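You operate a simulated robot arm through the tools that you are given. There is no shell and no other tool. Be economical: measure what you need, move in short steps, check, and stop when the job is done.

Carry out the task below with a simulated robot arm. There is one attempt and no reset: what you move stays moved.

Task
Fetch the yoghurt tub with the earliest date from the top of the hall table and set it on top of the amber tumbler.
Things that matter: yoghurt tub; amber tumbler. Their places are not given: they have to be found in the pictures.

The check looks at the end state, three seconds after you hand in, the way a careful person would. Anything else that was tipped, shoved, dropped, spilled or broken makes it a failure.

Robot
A 6-joint arm with a two-finger parallel gripper, fixed in place. Base frame: the origin is at the foot of the arm, x ahead of it, y to its left, z up; the work surface is at about z = 0. Units: cm, degrees, N and s.
With the tool pointing down near the work surface it reaches from about 14 to 58 cm from the base axis. Its first joint turns from -66.0 to 66.0 degrees. Payload 2.1 kg.
The tool frame sits at the grasp point between the pads (the TCP): z along the fingers, y along the line on which they close. The tips reach 3 cm beyond it. The gripper opens to 9.4 cm. The fingers are 2.8 cm wide and 1 cm thick; the gripper's body (5 by 9.6 cm) begins 5.5 cm behind the TCP.
Orientation is told as [roll, pitch, yaw] about the base's x, y, z axes, in that order, counted from this pose: with the fingers straight down and closing along the base's y, the tool's x points along the base's -x, its y along +y and its z along -z.

Tools
- The arm moves only by the tool arm_command. Its argument "commands" is text: rows parted by semicolons, each of 6 numbers parted by spaces: the shift along the base's x, y, z in cm, then the turn, a rotation vector about the base's x, y, z in degrees. In form: tx ty tz ax ay az; .... A call has 1 to 20 rows; each row is the pose to reach, as a shift and turn from the pose commanded when the call began. "hand" is the gripper command, from -1 (shut) to 1 (fully open), values between in proportion, set as the call begins (left out, the last holds). Each row takes 0.2 s and may step no farther than 5 cm and 8.6 degrees from the row before; otherwise, or with a gripper value out of range, the whole call is refused. Where a pose cannot be reached the arm comes as near as it can. A force on the tool above 40 N (or 10 N above the force at the start of the call, whichever is more), or a blocked arm, ends the call early, and 0.2 s more pass. The fingers move at their own pace (about 7.2 cm/s each) and stop on an object; they squeeze with about 41 N. The grip force told is the motor's: it shows also when the fingers shut on nothing. Time passes only in rows, and 0.2 s behind the last, so rows that repeat a pose let the fingers close. The reply holds the time, the measured pose of the TCP, the force on the tool along the base axes, the opening and the grip force, in the units named above and with some noise, and new pictures: "views" is both (left out), scene, wrist or none.
- Cameras (640 x 400 px; columns grow to the right, rows downward): "scene" is fixed at [5.47, -36.66, 49.81]; the picture's right is [0.80, -0.60, 0.00], its down [-0.26, -0.35, -0.90] and it looks along [0.54, 0.72, -0.44] (base axes); focal length 317 px, centre (320, 200). "wrist" rides on the gripper at [-3.7, 0, -5.8] in the tool frame; the picture's right is [0.00, -1.00, 0.00], its down [0.97, 0.00, -0.24] and it looks along [0.24, 0.00, 0.97] (tool axes); focal length 218 px, centre (320, 200).
- locate(camera, pixels): for up to 12 pixels [column, row] of the newest picture of that camera ("zoom" is the newest enlarged one), the place [x, y, z] in the base frame of the surface seen there, good to about 0.2 cm. It takes no simulated time.
- enlarge(camera, box): a new picture of the part [left, top, right, bottom] of that camera's present view, enlarged. It takes no simulated time.
- hand_in(): hands the job in; it is judged then, once.

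Work in short steps. Measure before you move; look again where a grasp or a placing could have gone wrong, and mend it. You have 60 turns and 150 pictures in all, those below and enlarged ones among them. Open the gripper and draw the arm clear of the work before you hand the job in, unless the task says otherwise; then end with one line.

The tools are called by a JSON object that holds its "name" and its "arguments". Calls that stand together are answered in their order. arm_command: Moves the arm, as the interface text tells. Its arguments: {"type":"object","properties":{"commands":{"type":"string"},"hand":{"type":"number"},"views":{"type":"string","enum":["both","scene","wrist","none"]}},"required":["commands"]} The other tools are called the same way: locate (camera, pixels) gives the place of the surface under pixels of a picture; enlarge (camera, box) takes an enlarged picture of a part of a camera's view; hand_in () hands the job in.

At the start:

```text
clock: 0.0
tcp_pos: [24.61, 15.12, 30.99]
tcp_rot: [0.0, -0.1, 0.0]
ft_force: [0.0, -0.4, -0.1]
gripper_width: 9.4
grip_force: 0.1
```

scene: 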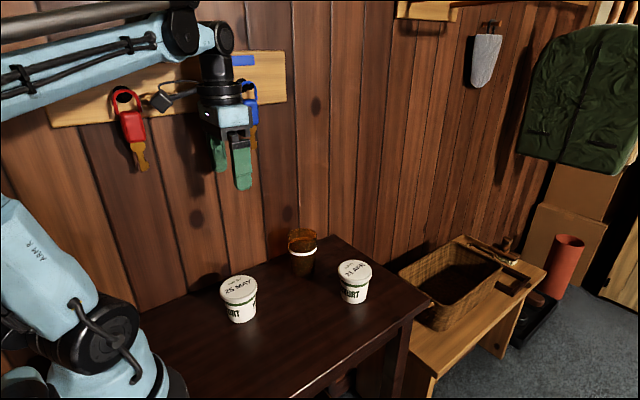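
wrist: 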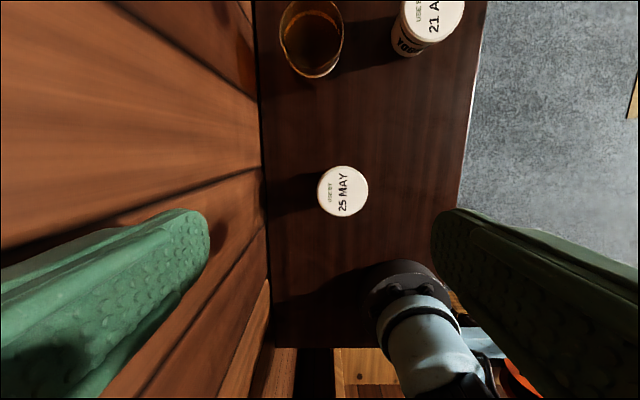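

The scene shows two tubs, "25 MAY" at (239,288) and "21 A.." at (355,270), and the amber tumbler at (302,250). I'll enlarge to read the dates and check for other tubs.

{"name": "enlarge", "arguments": {"camera": "scene", "box": [200, 210, 400, 335]}}

{"name": "locate", "arguments": {"camera": "scene", "pixels": [[239, 289], [222, 285], [257, 289], [355, 270], [339, 268], [371, 270], [302, 235], [290, 243], [316, 243], [303, 276], [240, 321], [353, 302]]}}

{"name": "locate", "arguments": {"camera": "wrist", "pixels": [[343, 191], [318, 191], [368, 191], [343, 166], [343, 216], [310, 40], [280, 35], [343, 35], [310, 77], [435, 15], [265, 100], [300, 120]]}}

```text
3.20 times, centred on (300, 272) of scene
```

zoom: 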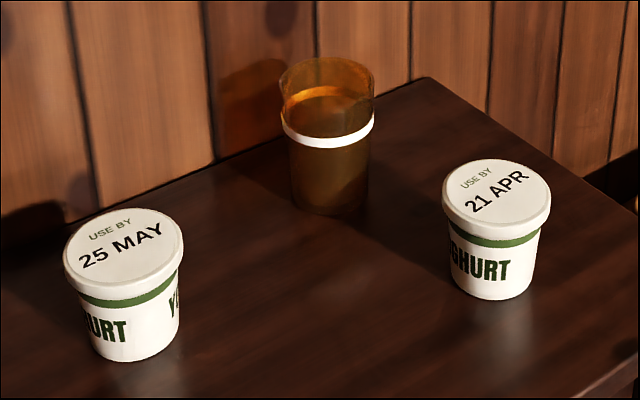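

```text
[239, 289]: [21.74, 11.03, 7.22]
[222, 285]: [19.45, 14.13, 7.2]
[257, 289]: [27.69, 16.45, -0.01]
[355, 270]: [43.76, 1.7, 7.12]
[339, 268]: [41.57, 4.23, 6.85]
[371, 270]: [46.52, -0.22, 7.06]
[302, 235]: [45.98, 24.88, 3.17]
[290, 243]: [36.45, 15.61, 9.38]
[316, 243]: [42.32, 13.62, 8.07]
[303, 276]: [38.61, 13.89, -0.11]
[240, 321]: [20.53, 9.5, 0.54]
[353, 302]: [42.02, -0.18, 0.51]
```

```text
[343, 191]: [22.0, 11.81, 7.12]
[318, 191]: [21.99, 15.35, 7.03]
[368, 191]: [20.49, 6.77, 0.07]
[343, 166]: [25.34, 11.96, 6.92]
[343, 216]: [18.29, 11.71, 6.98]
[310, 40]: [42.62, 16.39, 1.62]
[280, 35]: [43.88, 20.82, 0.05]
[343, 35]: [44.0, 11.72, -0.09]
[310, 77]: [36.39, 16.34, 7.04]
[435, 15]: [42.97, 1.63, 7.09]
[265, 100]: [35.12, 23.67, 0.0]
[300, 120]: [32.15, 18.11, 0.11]
```

The 21 APR tub (lid centre about [43.9, 1.7, 7.1]) is the earlier of the two. The tumbler is near [40, 16], about 10 cm tall. I'll move the wrist above, between the two, to measure them.

{"name": "arm_command", "arguments": {"commands": "4 -2 -1 0 0 0; 8 -4 -2 0 0 0; 12 -5.5 -3 0 0 0; 16 -7 -4 0 0 0; 16 -7 -4 0 0 0", "hand": 1}}

```text
clock: 1.2
tcp_pos: [40.6, 8.01, 27.01]
tcp_rot: [0.1, -0.1, 0.0]
ft_force: [-0.5, 0.1, 0.4]
gripper_width: 9.42
grip_force: 0.0
```

scene: 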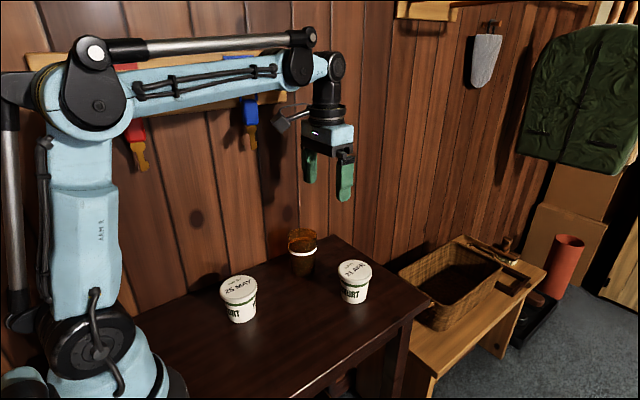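
wrist: 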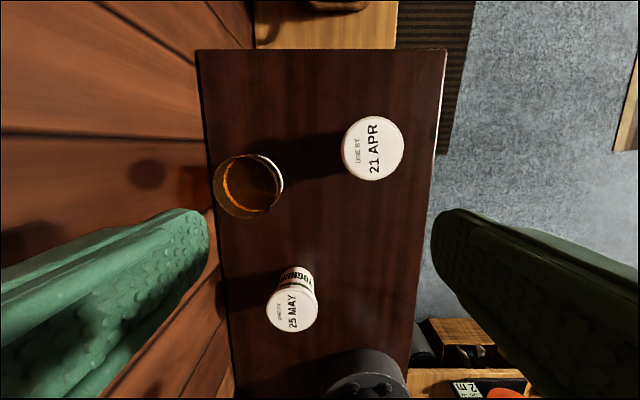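

Only two tubs are on the table. I'll enlarge the tumbler (248,186) and tub (373,148) to measure their rims and centres.

{"name": "enlarge", "arguments": {"camera": "wrist", "box": [200, 100, 424, 240]}}

{"name": "locate", "arguments": {"camera": "wrist", "pixels": [[373, 148], [344, 148], [402, 148], [373, 119], [373, 178], [440, 150], [205, 150], [320, 52]]}}

```text
2.86 times, centred on (312, 170) of wrist
```

zoom: 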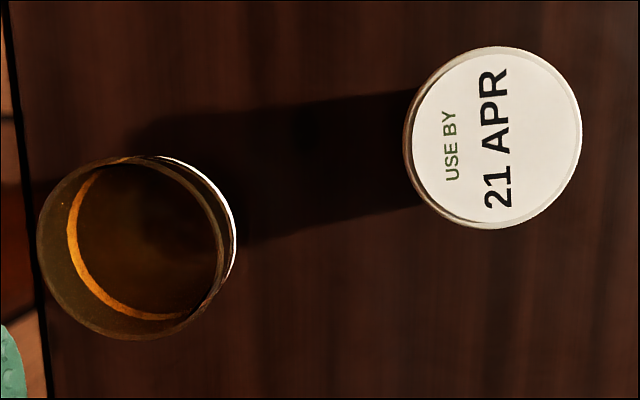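

```text
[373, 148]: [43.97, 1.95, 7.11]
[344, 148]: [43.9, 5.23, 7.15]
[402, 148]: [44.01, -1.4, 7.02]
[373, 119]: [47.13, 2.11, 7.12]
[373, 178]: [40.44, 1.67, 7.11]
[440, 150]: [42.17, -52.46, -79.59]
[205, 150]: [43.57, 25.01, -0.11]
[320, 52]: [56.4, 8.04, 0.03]
```

The tub lid is centred at about [43.8, 1.9], 6.8 cm across. Next I'll locate points around the tumbler's rim.

{"name": "locate", "arguments": {"camera": "zoom", "pixels": [[38, 232], [40, 250], [60, 305], [130, 339], [180, 318], [222, 250], [215, 215], [160, 158], [100, 162], [55, 195], [234, 220], [150, 240]]}}

{"name": "enlarge", "arguments": {"camera": "scene", "box": [270, 220, 334, 284]}}

```text
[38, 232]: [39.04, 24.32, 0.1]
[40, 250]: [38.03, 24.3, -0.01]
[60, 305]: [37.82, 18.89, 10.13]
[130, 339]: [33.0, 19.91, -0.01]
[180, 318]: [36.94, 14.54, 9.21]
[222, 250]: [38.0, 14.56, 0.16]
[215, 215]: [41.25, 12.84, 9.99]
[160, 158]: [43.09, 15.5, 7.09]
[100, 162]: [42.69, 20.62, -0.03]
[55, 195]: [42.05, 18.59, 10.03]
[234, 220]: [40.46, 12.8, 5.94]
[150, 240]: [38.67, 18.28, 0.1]
```

```text
6.25 times, centred on (302, 252) of scene
```

zoom: 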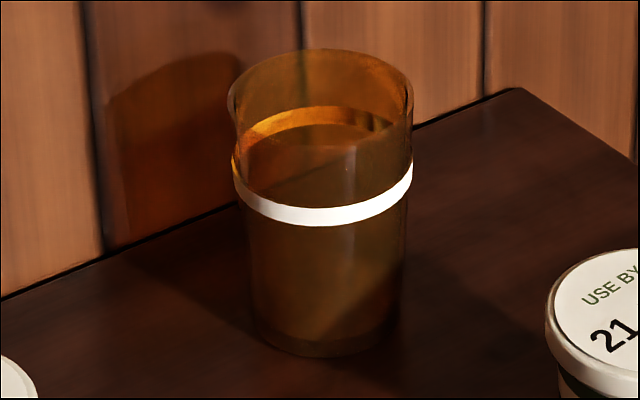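

The rim is at z≈10.1, centred near [39.75, 16.0] with an outer radius of about 3.47. It looks like an open vessel, so I need accurate diameters to know how the tub will seat. I'll bring the camera above the tumbler for a closer look.

{"name": "arm_command", "arguments": {"commands": "-1.2 2.5 -2.5 0 0 0; -2.4 5 -5 0 0 0; -3.6 7.5 -7 0 0 0; -3.6 7.5 -7 0 0 0", "views": "wrist"}}

{"name": "enlarge", "arguments": {"camera": "wrist", "box": [210, 80, 434, 220]}}

```text
clock: 2.2
tcp_pos: [37.18, 15.59, 19.84]
tcp_rot: [0.0, -0.1, 0.0]
ft_force: [0.7, -0.3, 0.4]
gripper_width: 9.41
grip_force: 0.1
```

wrist: 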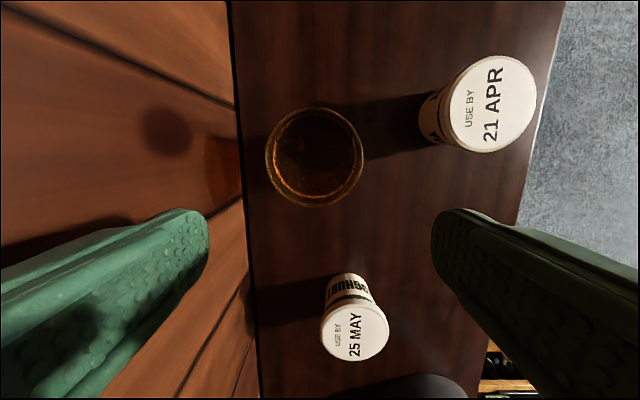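

```text
2.86 times, centred on (322, 150) of wrist
```

zoom: 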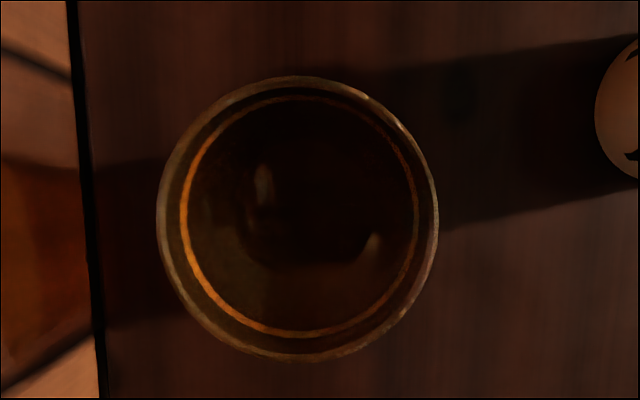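

Seen from above, the rim spans zoom px 157–438 by 76–361. I'll locate points on the rim, the interior and the visible tub body.

{"name": "locate", "arguments": {"camera": "zoom", "pixels": [[160, 217], [164, 217], [297, 79], [297, 83], [435, 217], [431, 217], [297, 358], [297, 354], [297, 217], [240, 260], [196, 118], [396, 318]]}}

{"name": "enlarge", "arguments": {"camera": "wrist", "box": [400, 40, 560, 160]}}

{"name": "enlarge", "arguments": {"camera": "scene", "box": [323, 250, 387, 314]}}

```text
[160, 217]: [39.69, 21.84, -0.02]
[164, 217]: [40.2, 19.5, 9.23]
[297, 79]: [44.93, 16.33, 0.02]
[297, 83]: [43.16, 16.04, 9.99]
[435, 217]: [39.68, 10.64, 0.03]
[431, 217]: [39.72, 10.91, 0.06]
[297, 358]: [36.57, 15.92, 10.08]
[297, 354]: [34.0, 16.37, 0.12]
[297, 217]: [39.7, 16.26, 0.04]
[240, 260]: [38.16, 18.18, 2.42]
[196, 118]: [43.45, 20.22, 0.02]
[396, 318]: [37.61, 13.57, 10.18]
```

```text
3.33 times, centred on (480, 100) of wrist
```

zoom: 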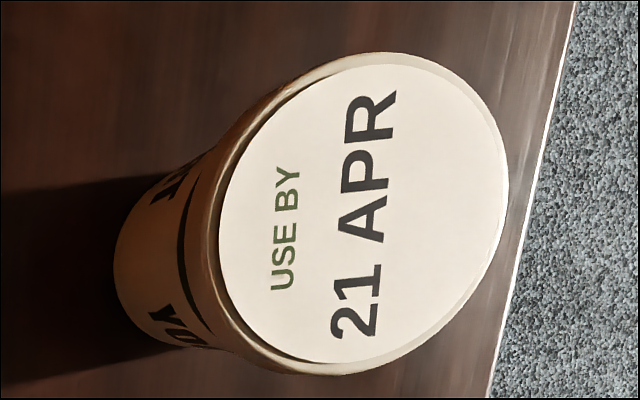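

```text
6.25 times, centred on (355, 282) of scene
```

zoom: 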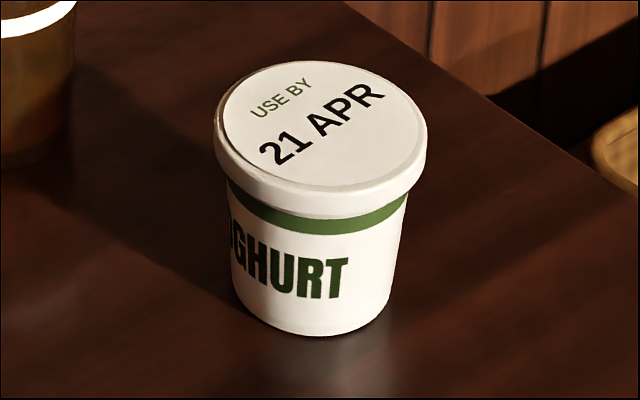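

The tumbler is open, about 6.9 cm outside and 6.5 cm inside. The tub's lid (about 7.2 cm) is wider, and its body tapers, so upright it should hang by its lid on the rim. I'll measure the lid's lower edge and the body widths so I can grip by the lid with just the fingertips.

{"name": "locate", "arguments": {"camera": "zoom", "pixels": [[310, 186], [311, 200], [311, 211], [312, 222], [313, 240], [310, 330], [216, 140], [424, 150], [230, 200], [406, 215], [238, 290], [384, 305]]}}

```text
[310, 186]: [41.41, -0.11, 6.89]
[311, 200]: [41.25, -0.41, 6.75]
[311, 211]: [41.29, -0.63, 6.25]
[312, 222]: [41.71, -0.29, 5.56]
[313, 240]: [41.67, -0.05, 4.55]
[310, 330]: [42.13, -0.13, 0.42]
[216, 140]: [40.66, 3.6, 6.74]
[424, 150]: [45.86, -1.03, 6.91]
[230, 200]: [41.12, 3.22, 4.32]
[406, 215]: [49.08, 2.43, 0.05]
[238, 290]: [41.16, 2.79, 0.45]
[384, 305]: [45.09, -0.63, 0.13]
```

The lid spans z≈5.9–7.1 with radius about 3.5, and the body below it has a radius of about 3.05, so it should seat in the rim. Next I'll move over the tub at z≈15 and check alignment.

{"name": "arm_command", "arguments": {"commands": "1.66 -3.4 0 0 0 0; 3.3 -6.85 0 0 0 0; 5 -10.3 0 0 0 0; 6.65 -13.7 0 0 0 0; 6.65 -13.7 -4.5 0 0 0; 6.65 -13.7 -4.5 0 0 0", "hand": 1}}

```text
clock: 3.6
tcp_pos: [43.87, 1.92, 15.42]
tcp_rot: [0.0, -0.1, 0.0]
ft_force: [-0.2, -0.3, 0.7]
gripper_width: 9.4
grip_force: 0.0
```

scene: 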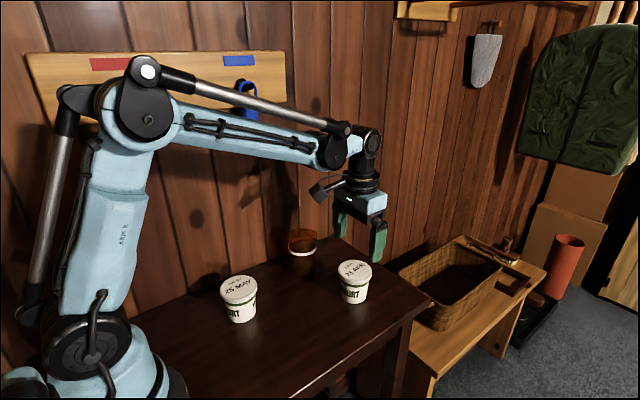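
wrist: 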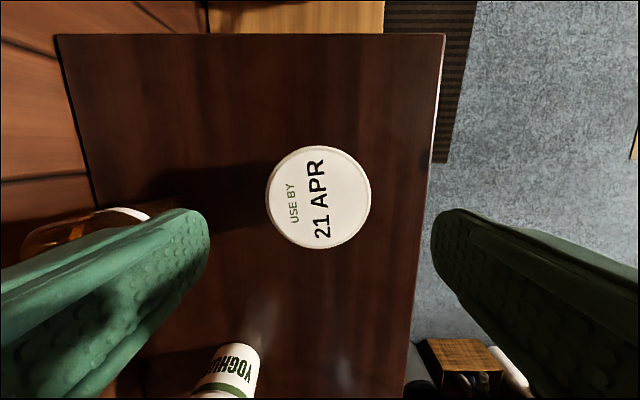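

The lid spans columns 265–371, centred at 318, so y is aligned. I'll locate the row extremes to check x.

{"name": "locate", "arguments": {"camera": "wrist", "pixels": [[318, 149], [318, 246], [268, 196], [368, 196], [318, 197], [283, 162], [353, 162], [283, 232], [353, 232]]}}

```text
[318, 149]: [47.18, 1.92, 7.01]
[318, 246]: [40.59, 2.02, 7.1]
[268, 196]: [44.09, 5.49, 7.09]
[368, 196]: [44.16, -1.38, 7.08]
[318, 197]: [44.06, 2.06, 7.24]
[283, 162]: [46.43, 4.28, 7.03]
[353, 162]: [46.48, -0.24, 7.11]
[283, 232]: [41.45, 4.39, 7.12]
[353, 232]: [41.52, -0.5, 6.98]
```

The lid is centred at about [43.9, 2.0]. I'll descend 7 cm so the fingertips sit just below the lid.

{"name": "arm_command", "arguments": {"commands": "0 0.1 -2.5 0 0 0; 0 0.1 -5 0 0 0; 0 0.1 -7 0 0 0; 0 0.1 -7 0 0 0", "hand": 1, "views": "none"}}

{"name": "enlarge", "arguments": {"camera": "scene", "box": [305, 220, 405, 310]}}

```text
clock: 4.6
tcp_pos: [43.9, 2.04, 8.41]
tcp_rot: [0.0, 0.0, 0.0]
ft_force: [-0.1, 0.3, 0.0]
gripper_width: 9.42
grip_force: 0.1
```

```text
4.44 times, centred on (355, 265) of scene
```

zoom: 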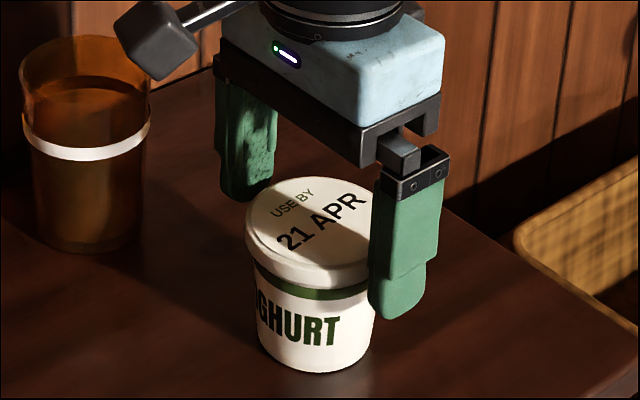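

The tips straddle the lid correctly, so I'll close on it.

{"name": "arm_command", "arguments": {"commands": "0 0 0 0 0 0; 0 0 0 0 0 0; 0 0 0 0 0 0; 0 0 0 0 0 0", "hand": -1, "views": "none"}}

{"name": "arm_command", "arguments": {"commands": "0 0 1 0 0 0; 0 0 2 0 0 0; 0 0 3 0 0 0; 0 0 3 0 0 0"}}

```text
clock: 5.6
tcp_pos: [43.73, 1.84, 8.38]
tcp_rot: [0.0, -0.1, 0.0]
ft_force: [0.4, -0.5, -0.8]
gripper_width: 7.0
grip_force: 40.9
```

```text
clock: 6.6
tcp_pos: [43.77, 2.04, 11.62]
tcp_rot: [0.0, -0.1, 0.0]
ft_force: [0.0, 0.4, -1.4]
gripper_width: 7.02
grip_force: 41.1
```

scene: 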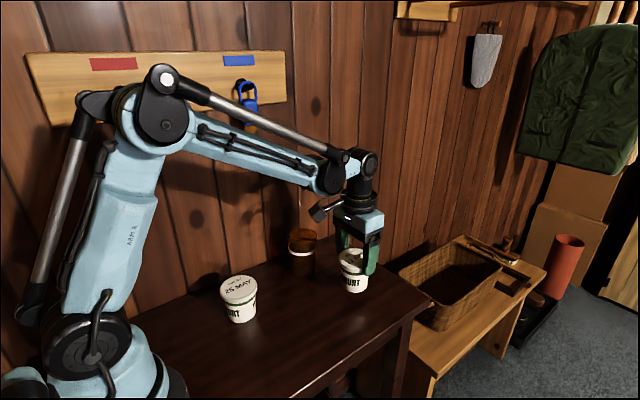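
wrist: 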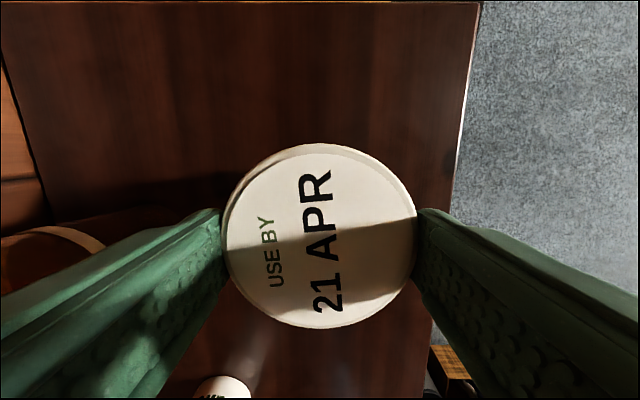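

The tub lifted at 7.0 cm grip. I'll check that the lid is level and where it sits relative to the TCP.

{"name": "locate", "arguments": {"camera": "wrist", "pixels": [[322, 165], [322, 310], [245, 240], [400, 240], [322, 240], [322, 157], [322, 324], [270, 300], [370, 300], [280, 175], [370, 175]]}}

{"name": "enlarge", "arguments": {"camera": "scene", "box": [315, 220, 395, 310]}}

```text
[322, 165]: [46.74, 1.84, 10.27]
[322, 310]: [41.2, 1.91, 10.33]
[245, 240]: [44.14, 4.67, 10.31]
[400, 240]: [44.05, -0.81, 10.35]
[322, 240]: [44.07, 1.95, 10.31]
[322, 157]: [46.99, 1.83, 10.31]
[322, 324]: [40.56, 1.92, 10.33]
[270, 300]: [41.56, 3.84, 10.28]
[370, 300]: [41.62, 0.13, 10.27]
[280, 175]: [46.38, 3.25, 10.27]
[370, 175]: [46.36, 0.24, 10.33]
```

```text
4.44 times, centred on (355, 265) of scene
```

zoom: 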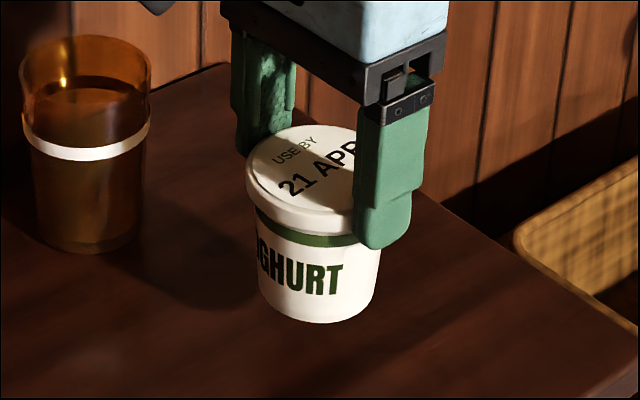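

The tub is level, but the tips extend about 0.5 cm below the lid, which would foul the tumbler rim. I'll set it back down, regrip 0.45 cm higher, and lift again.

{"name": "arm_command", "arguments": {"commands": "0 0 -1.5 0 0 0; 0 0 -2.6 0 0 0; 0 0 -3 0 0 0; 0 0 -3 0 0 0", "hand": -1, "views": "none"}}

{"name": "arm_command", "arguments": {"commands": "0 0 0 0 0 0; 0 0 0 0 0 0; 0 0 0.45 0 0 0; 0 0 0.45 0 0 0", "hand": 0.9, "views": "none"}}

{"name": "arm_command", "arguments": {"commands": "0 0 0 0 0 0; 0 0 0 0 0 0; 0 0 0 0 0 0; 0 0 0 0 0 0", "hand": -1, "views": "wrist"}}

```text
clock: 7.6
tcp_pos: [43.69, 2.13, 8.59]
tcp_rot: [0.0, -0.1, 0.0]
ft_force: [0.5, 0.1, -1.1]
gripper_width: 6.97
grip_force: 41.2
```

```text
clock: 8.6
tcp_pos: [43.55, 2.16, 8.97]
tcp_rot: [0.0, -0.1, 0.0]
ft_force: [-0.4, 0.1, 0.1]
gripper_width: 8.93
grip_force: 0.0
```

```text
clock: 9.6
tcp_pos: [43.73, 2.05, 8.95]
tcp_rot: [0.1, -0.1, 0.0]
ft_force: [0.7, -0.6, 1.6]
gripper_width: 6.97
grip_force: 40.8
```

wrist: 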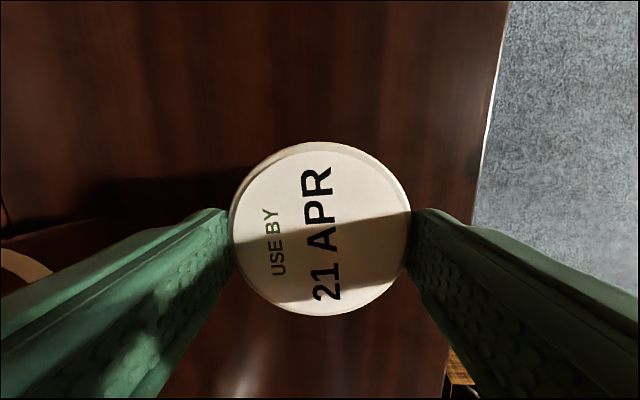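

It's regripped at 7.0 cm opening with the TCP at 8.95. I'll lift straight up to about z=21 and check.

{"name": "arm_command", "arguments": {"commands": "0 0 1.5 0 0 0; 0 0 4 0 0 0; 0 0 7 0 0 0; 0 0 10 0 0 0; 0 0 12 0 0 0; 0 0 12 0 0 0", "hand": -1}}

{"name": "locate", "arguments": {"camera": "wrist", "pixels": [[322, 165], [322, 300], [250, 235], [395, 235], [320, 152], [320, 313], [320, 235], [270, 290], [370, 290]]}}

```text
clock: 11.0
tcp_pos: [43.37, 2.0, 20.83]
tcp_rot: [0.1, 0.0, 0.0]
ft_force: [0.2, -0.3, -1.8]
gripper_width: 7.0
grip_force: 41.1
```

scene: 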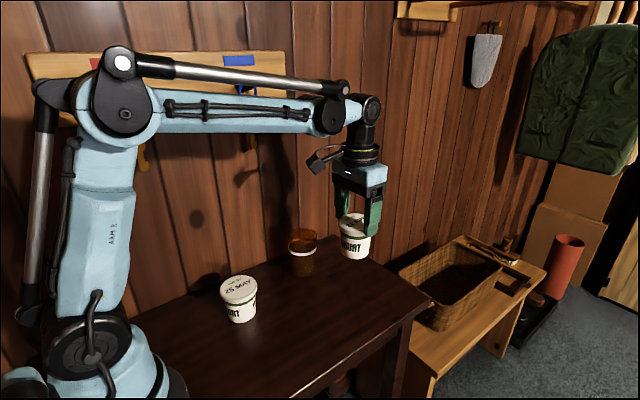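
wrist: 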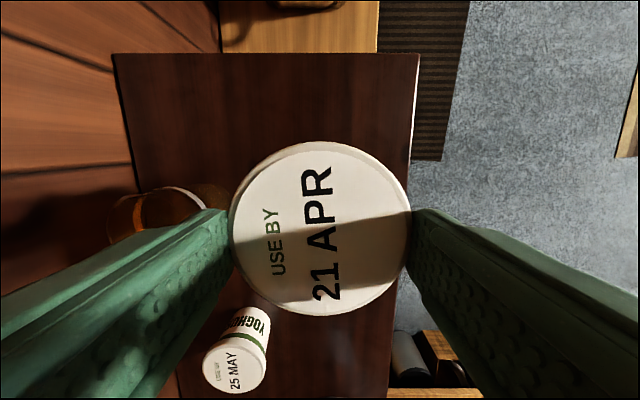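

```text
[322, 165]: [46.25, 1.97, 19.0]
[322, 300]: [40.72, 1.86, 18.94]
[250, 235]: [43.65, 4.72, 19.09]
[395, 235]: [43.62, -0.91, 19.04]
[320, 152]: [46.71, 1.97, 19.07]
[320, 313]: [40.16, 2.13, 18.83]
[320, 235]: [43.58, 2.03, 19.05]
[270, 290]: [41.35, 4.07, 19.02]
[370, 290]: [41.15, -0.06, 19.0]
```

The tub is level, its bottom at z≈12 clears the rim at 10.1, and the lid centre matches the TCP. I'll translate it over the tumbler.

{"name": "arm_command", "arguments": {"commands": "-0.7 2.8 0.5 0 0 0; -1.4 5.6 0.5 0 0 0; -2.1 8.4 0.5 0 0 0; -2.8 11.2 0.5 0 0 0; -3.5 13.95 0.5 0 0 0; -3.5 13.95 0.5 0 0 0; -3.5 13.95 0.5 0 0 0", "hand": -1}}

{"name": "enlarge", "arguments": {"camera": "scene", "box": [260, 190, 340, 285]}}

```text
clock: 12.6
tcp_pos: [40.1, 15.91, 21.4]
tcp_rot: [0.0, -0.1, -0.1]
ft_force: [1.0, 0.5, -2.1]
gripper_width: 6.95
grip_force: 40.5
```

scene: 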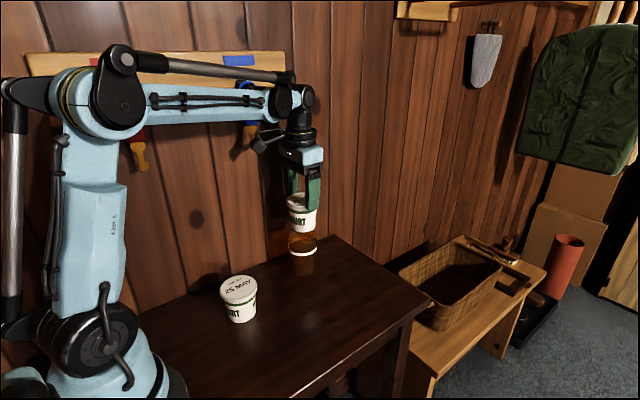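
wrist: 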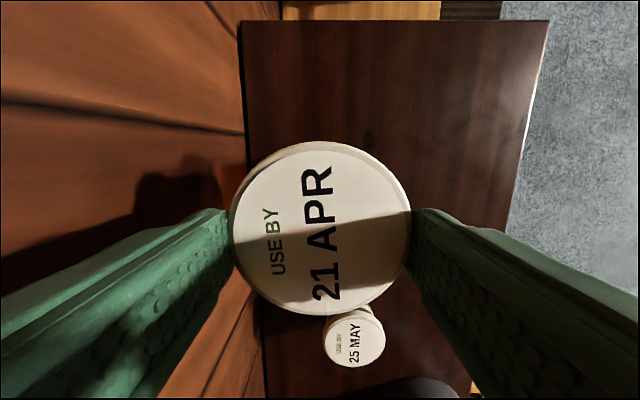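

```text
4.21 times, centred on (300, 238) of scene
```

zoom: 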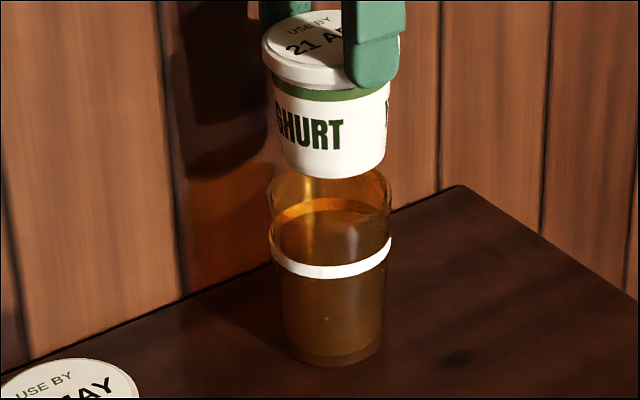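

In the scene zoom the tub axis (col ~331) lines up with the tumbler rim centre (~331). I'll nudge slightly and lower in small steps while watching the force.

{"name": "arm_command", "arguments": {"commands": "-0.15 0.07 -0.7 0 0 0; -0.15 0.07 -1.4 0 0 0; -0.15 0.07 -2.1 0 0 0; -0.15 0.07 -2.8 0 0 0; -0.15 0.07 -3.5 0 0 0; -0.15 0.07 -4 0 0 0; -0.15 0.07 -4 0 0 0", "hand": -1, "views": "none"}}

{"name": "enlarge", "arguments": {"camera": "scene", "box": [260, 190, 340, 285]}}

```text
clock: 14.0
tcp_pos: [39.95, 16.01, 17.7]
tcp_rot: [0.0, -0.1, -0.1]
ft_force: [-1.1, 0.0, 11.8]
gripper_width: 6.96
grip_force: 40.8
stopped in row 6: the force on the tool passed its limit (the readings are from after the stop); the commanded pose is now the measured one
```

```text
4.21 times, centred on (300, 238) of scene
```

zoom: 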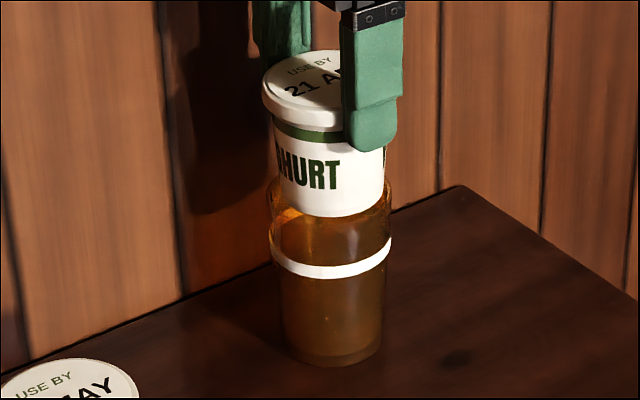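

Contact came at TCP 17.7, and the fingertips now sit lower relative to the lid, so the tub seems to have slid up in the grip. I'll measure its actual pose.

{"name": "locate", "arguments": {"camera": "zoom", "pixels": [[300, 65], [275, 80], [325, 110], [325, 125], [325, 150], [325, 205], [325, 213], [290, 205], [370, 200], [325, 222], [280, 190], [330, 235]]}}

{"name": "enlarge", "arguments": {"camera": "scene", "box": [280, 215, 324, 255]}}

{"name": "enlarge", "arguments": {"camera": "wrist", "box": [160, 100, 480, 340]}}

```text
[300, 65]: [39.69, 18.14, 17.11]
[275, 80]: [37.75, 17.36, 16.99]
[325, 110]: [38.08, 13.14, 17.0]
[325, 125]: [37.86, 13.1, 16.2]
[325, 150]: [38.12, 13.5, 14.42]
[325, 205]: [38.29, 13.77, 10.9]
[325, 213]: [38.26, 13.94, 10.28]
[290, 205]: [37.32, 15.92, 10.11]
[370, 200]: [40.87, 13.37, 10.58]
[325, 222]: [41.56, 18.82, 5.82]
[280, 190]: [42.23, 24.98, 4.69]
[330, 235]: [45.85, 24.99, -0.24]
```

```text
10.00 times, centred on (302, 235) of scene
```

zoom: 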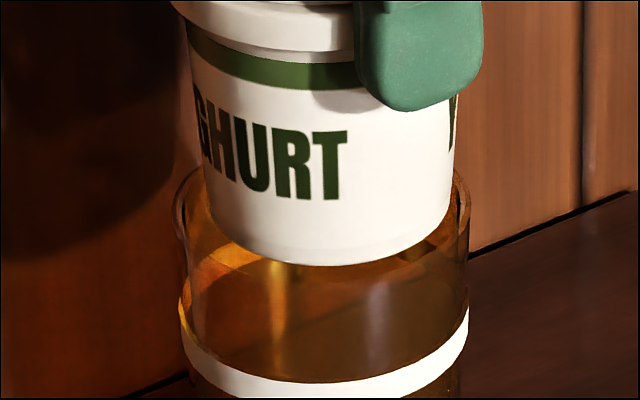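

```text
1.67 times, centred on (320, 220) of wrist
```

zoom: 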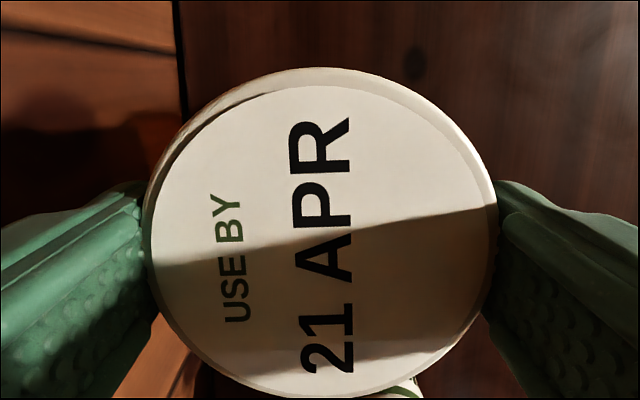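

The lid top is at z≈17.1 and level, and the base at z≈10.1 is centred on the tumbler. The upward force confirms the tub is being borne at rim height. I'll open gently in place and look before withdrawing.

{"name": "arm_command", "arguments": {"commands": "0 0 0 0 0 0; 0 0 0 0 0 0; 0 0 0 0 0 0", "hand": 0.75}}

{"name": "enlarge", "arguments": {"camera": "scene", "box": [260, 190, 340, 285]}}

```text
clock: 14.8
tcp_pos: [39.95, 15.98, 17.73]
tcp_rot: [0.1, -0.1, 0.0]
ft_force: [0.2, -0.1, -0.5]
gripper_width: 8.21
grip_force: 0.2
```

scene: 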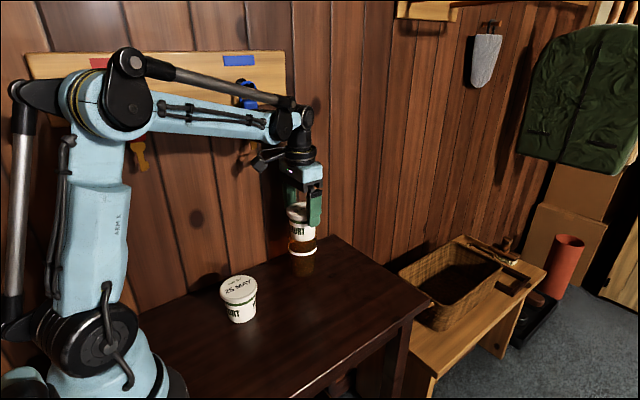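
wrist: 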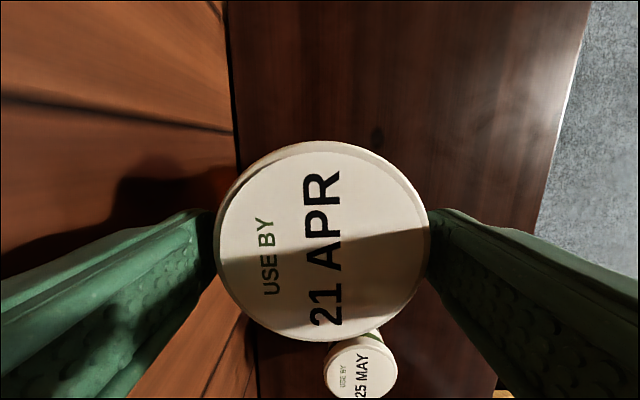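

```text
4.21 times, centred on (300, 238) of scene
```

zoom: 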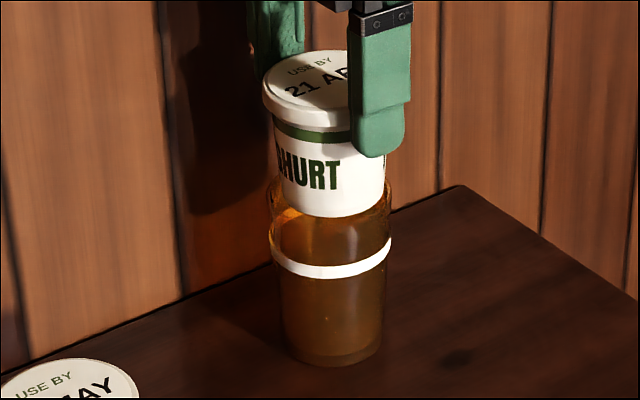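

The tub stays put and upright on the tumbler with the fingers off it. I'll open fully, rise straight up and back away.

{"name": "arm_command", "arguments": {"commands": "0 0 0 0 0 0; 0 0 0 0 0 0; 0 0 2 0 0 0; 0 0 5 0 0 0; 0 0 8 0 0 0; -3 -3 10 0 0 0; -6 -6 10 0 0 0; -6 -6 10 0 0 0", "hand": 1}}

{"name": "enlarge", "arguments": {"camera": "scene", "box": [260, 190, 340, 285]}}

{"name": "locate", "arguments": {"camera": "zoom", "pixels": [[300, 65], [275, 80], [325, 100], [380, 75], [325, 213], [330, 60]]}}

```text
clock: 16.6
tcp_pos: [34.0, 10.14, 28.01]
tcp_rot: [0.0, 0.0, 0.0]
ft_force: [0.9, -0.1, 0.1]
gripper_width: 9.37
grip_force: 0.0
```

scene: 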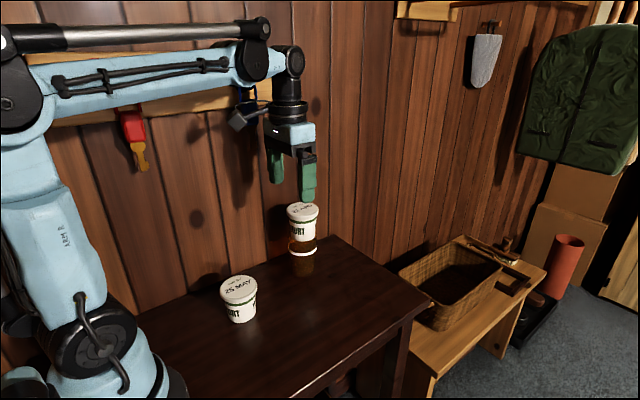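
wrist: 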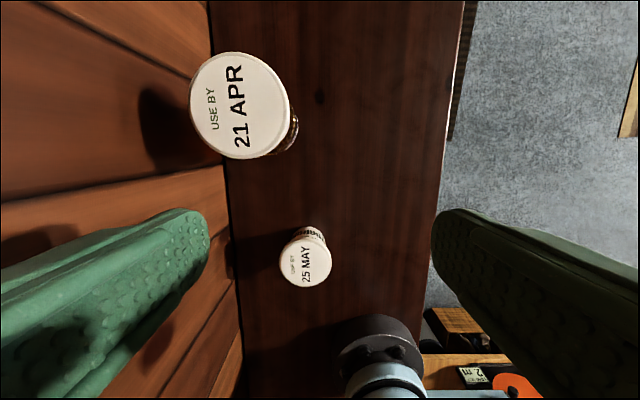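

```text
4.21 times, centred on (300, 238) of scene
```

zoom: 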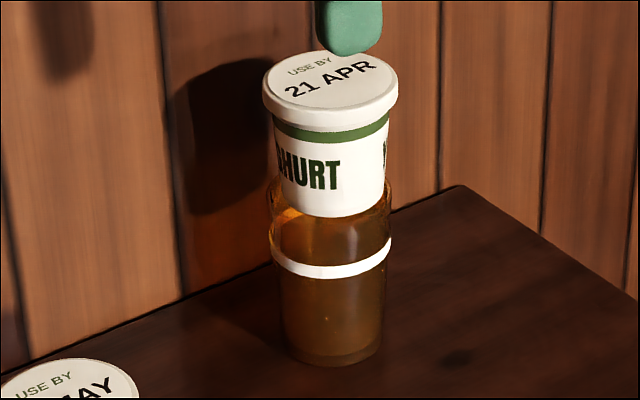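

```text
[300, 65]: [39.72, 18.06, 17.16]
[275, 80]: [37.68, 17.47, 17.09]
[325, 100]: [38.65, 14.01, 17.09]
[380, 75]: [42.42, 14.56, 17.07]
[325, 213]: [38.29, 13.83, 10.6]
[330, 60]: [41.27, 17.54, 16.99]
```

The tub sits level (lid top z≈17.1) and centred on the tumbler. The other tub hasn't moved and the arm is clear, so I'm handing in.

{"name": "hand_in", "arguments": {}}

```text
The job is handed in.
```

I set the 21 APR yoghurt tub, the earlier of the two dates, upright on top of the amber tumbler, left the 25 MAY tub where it was, and handed the job in with the gripper open and the arm clear.
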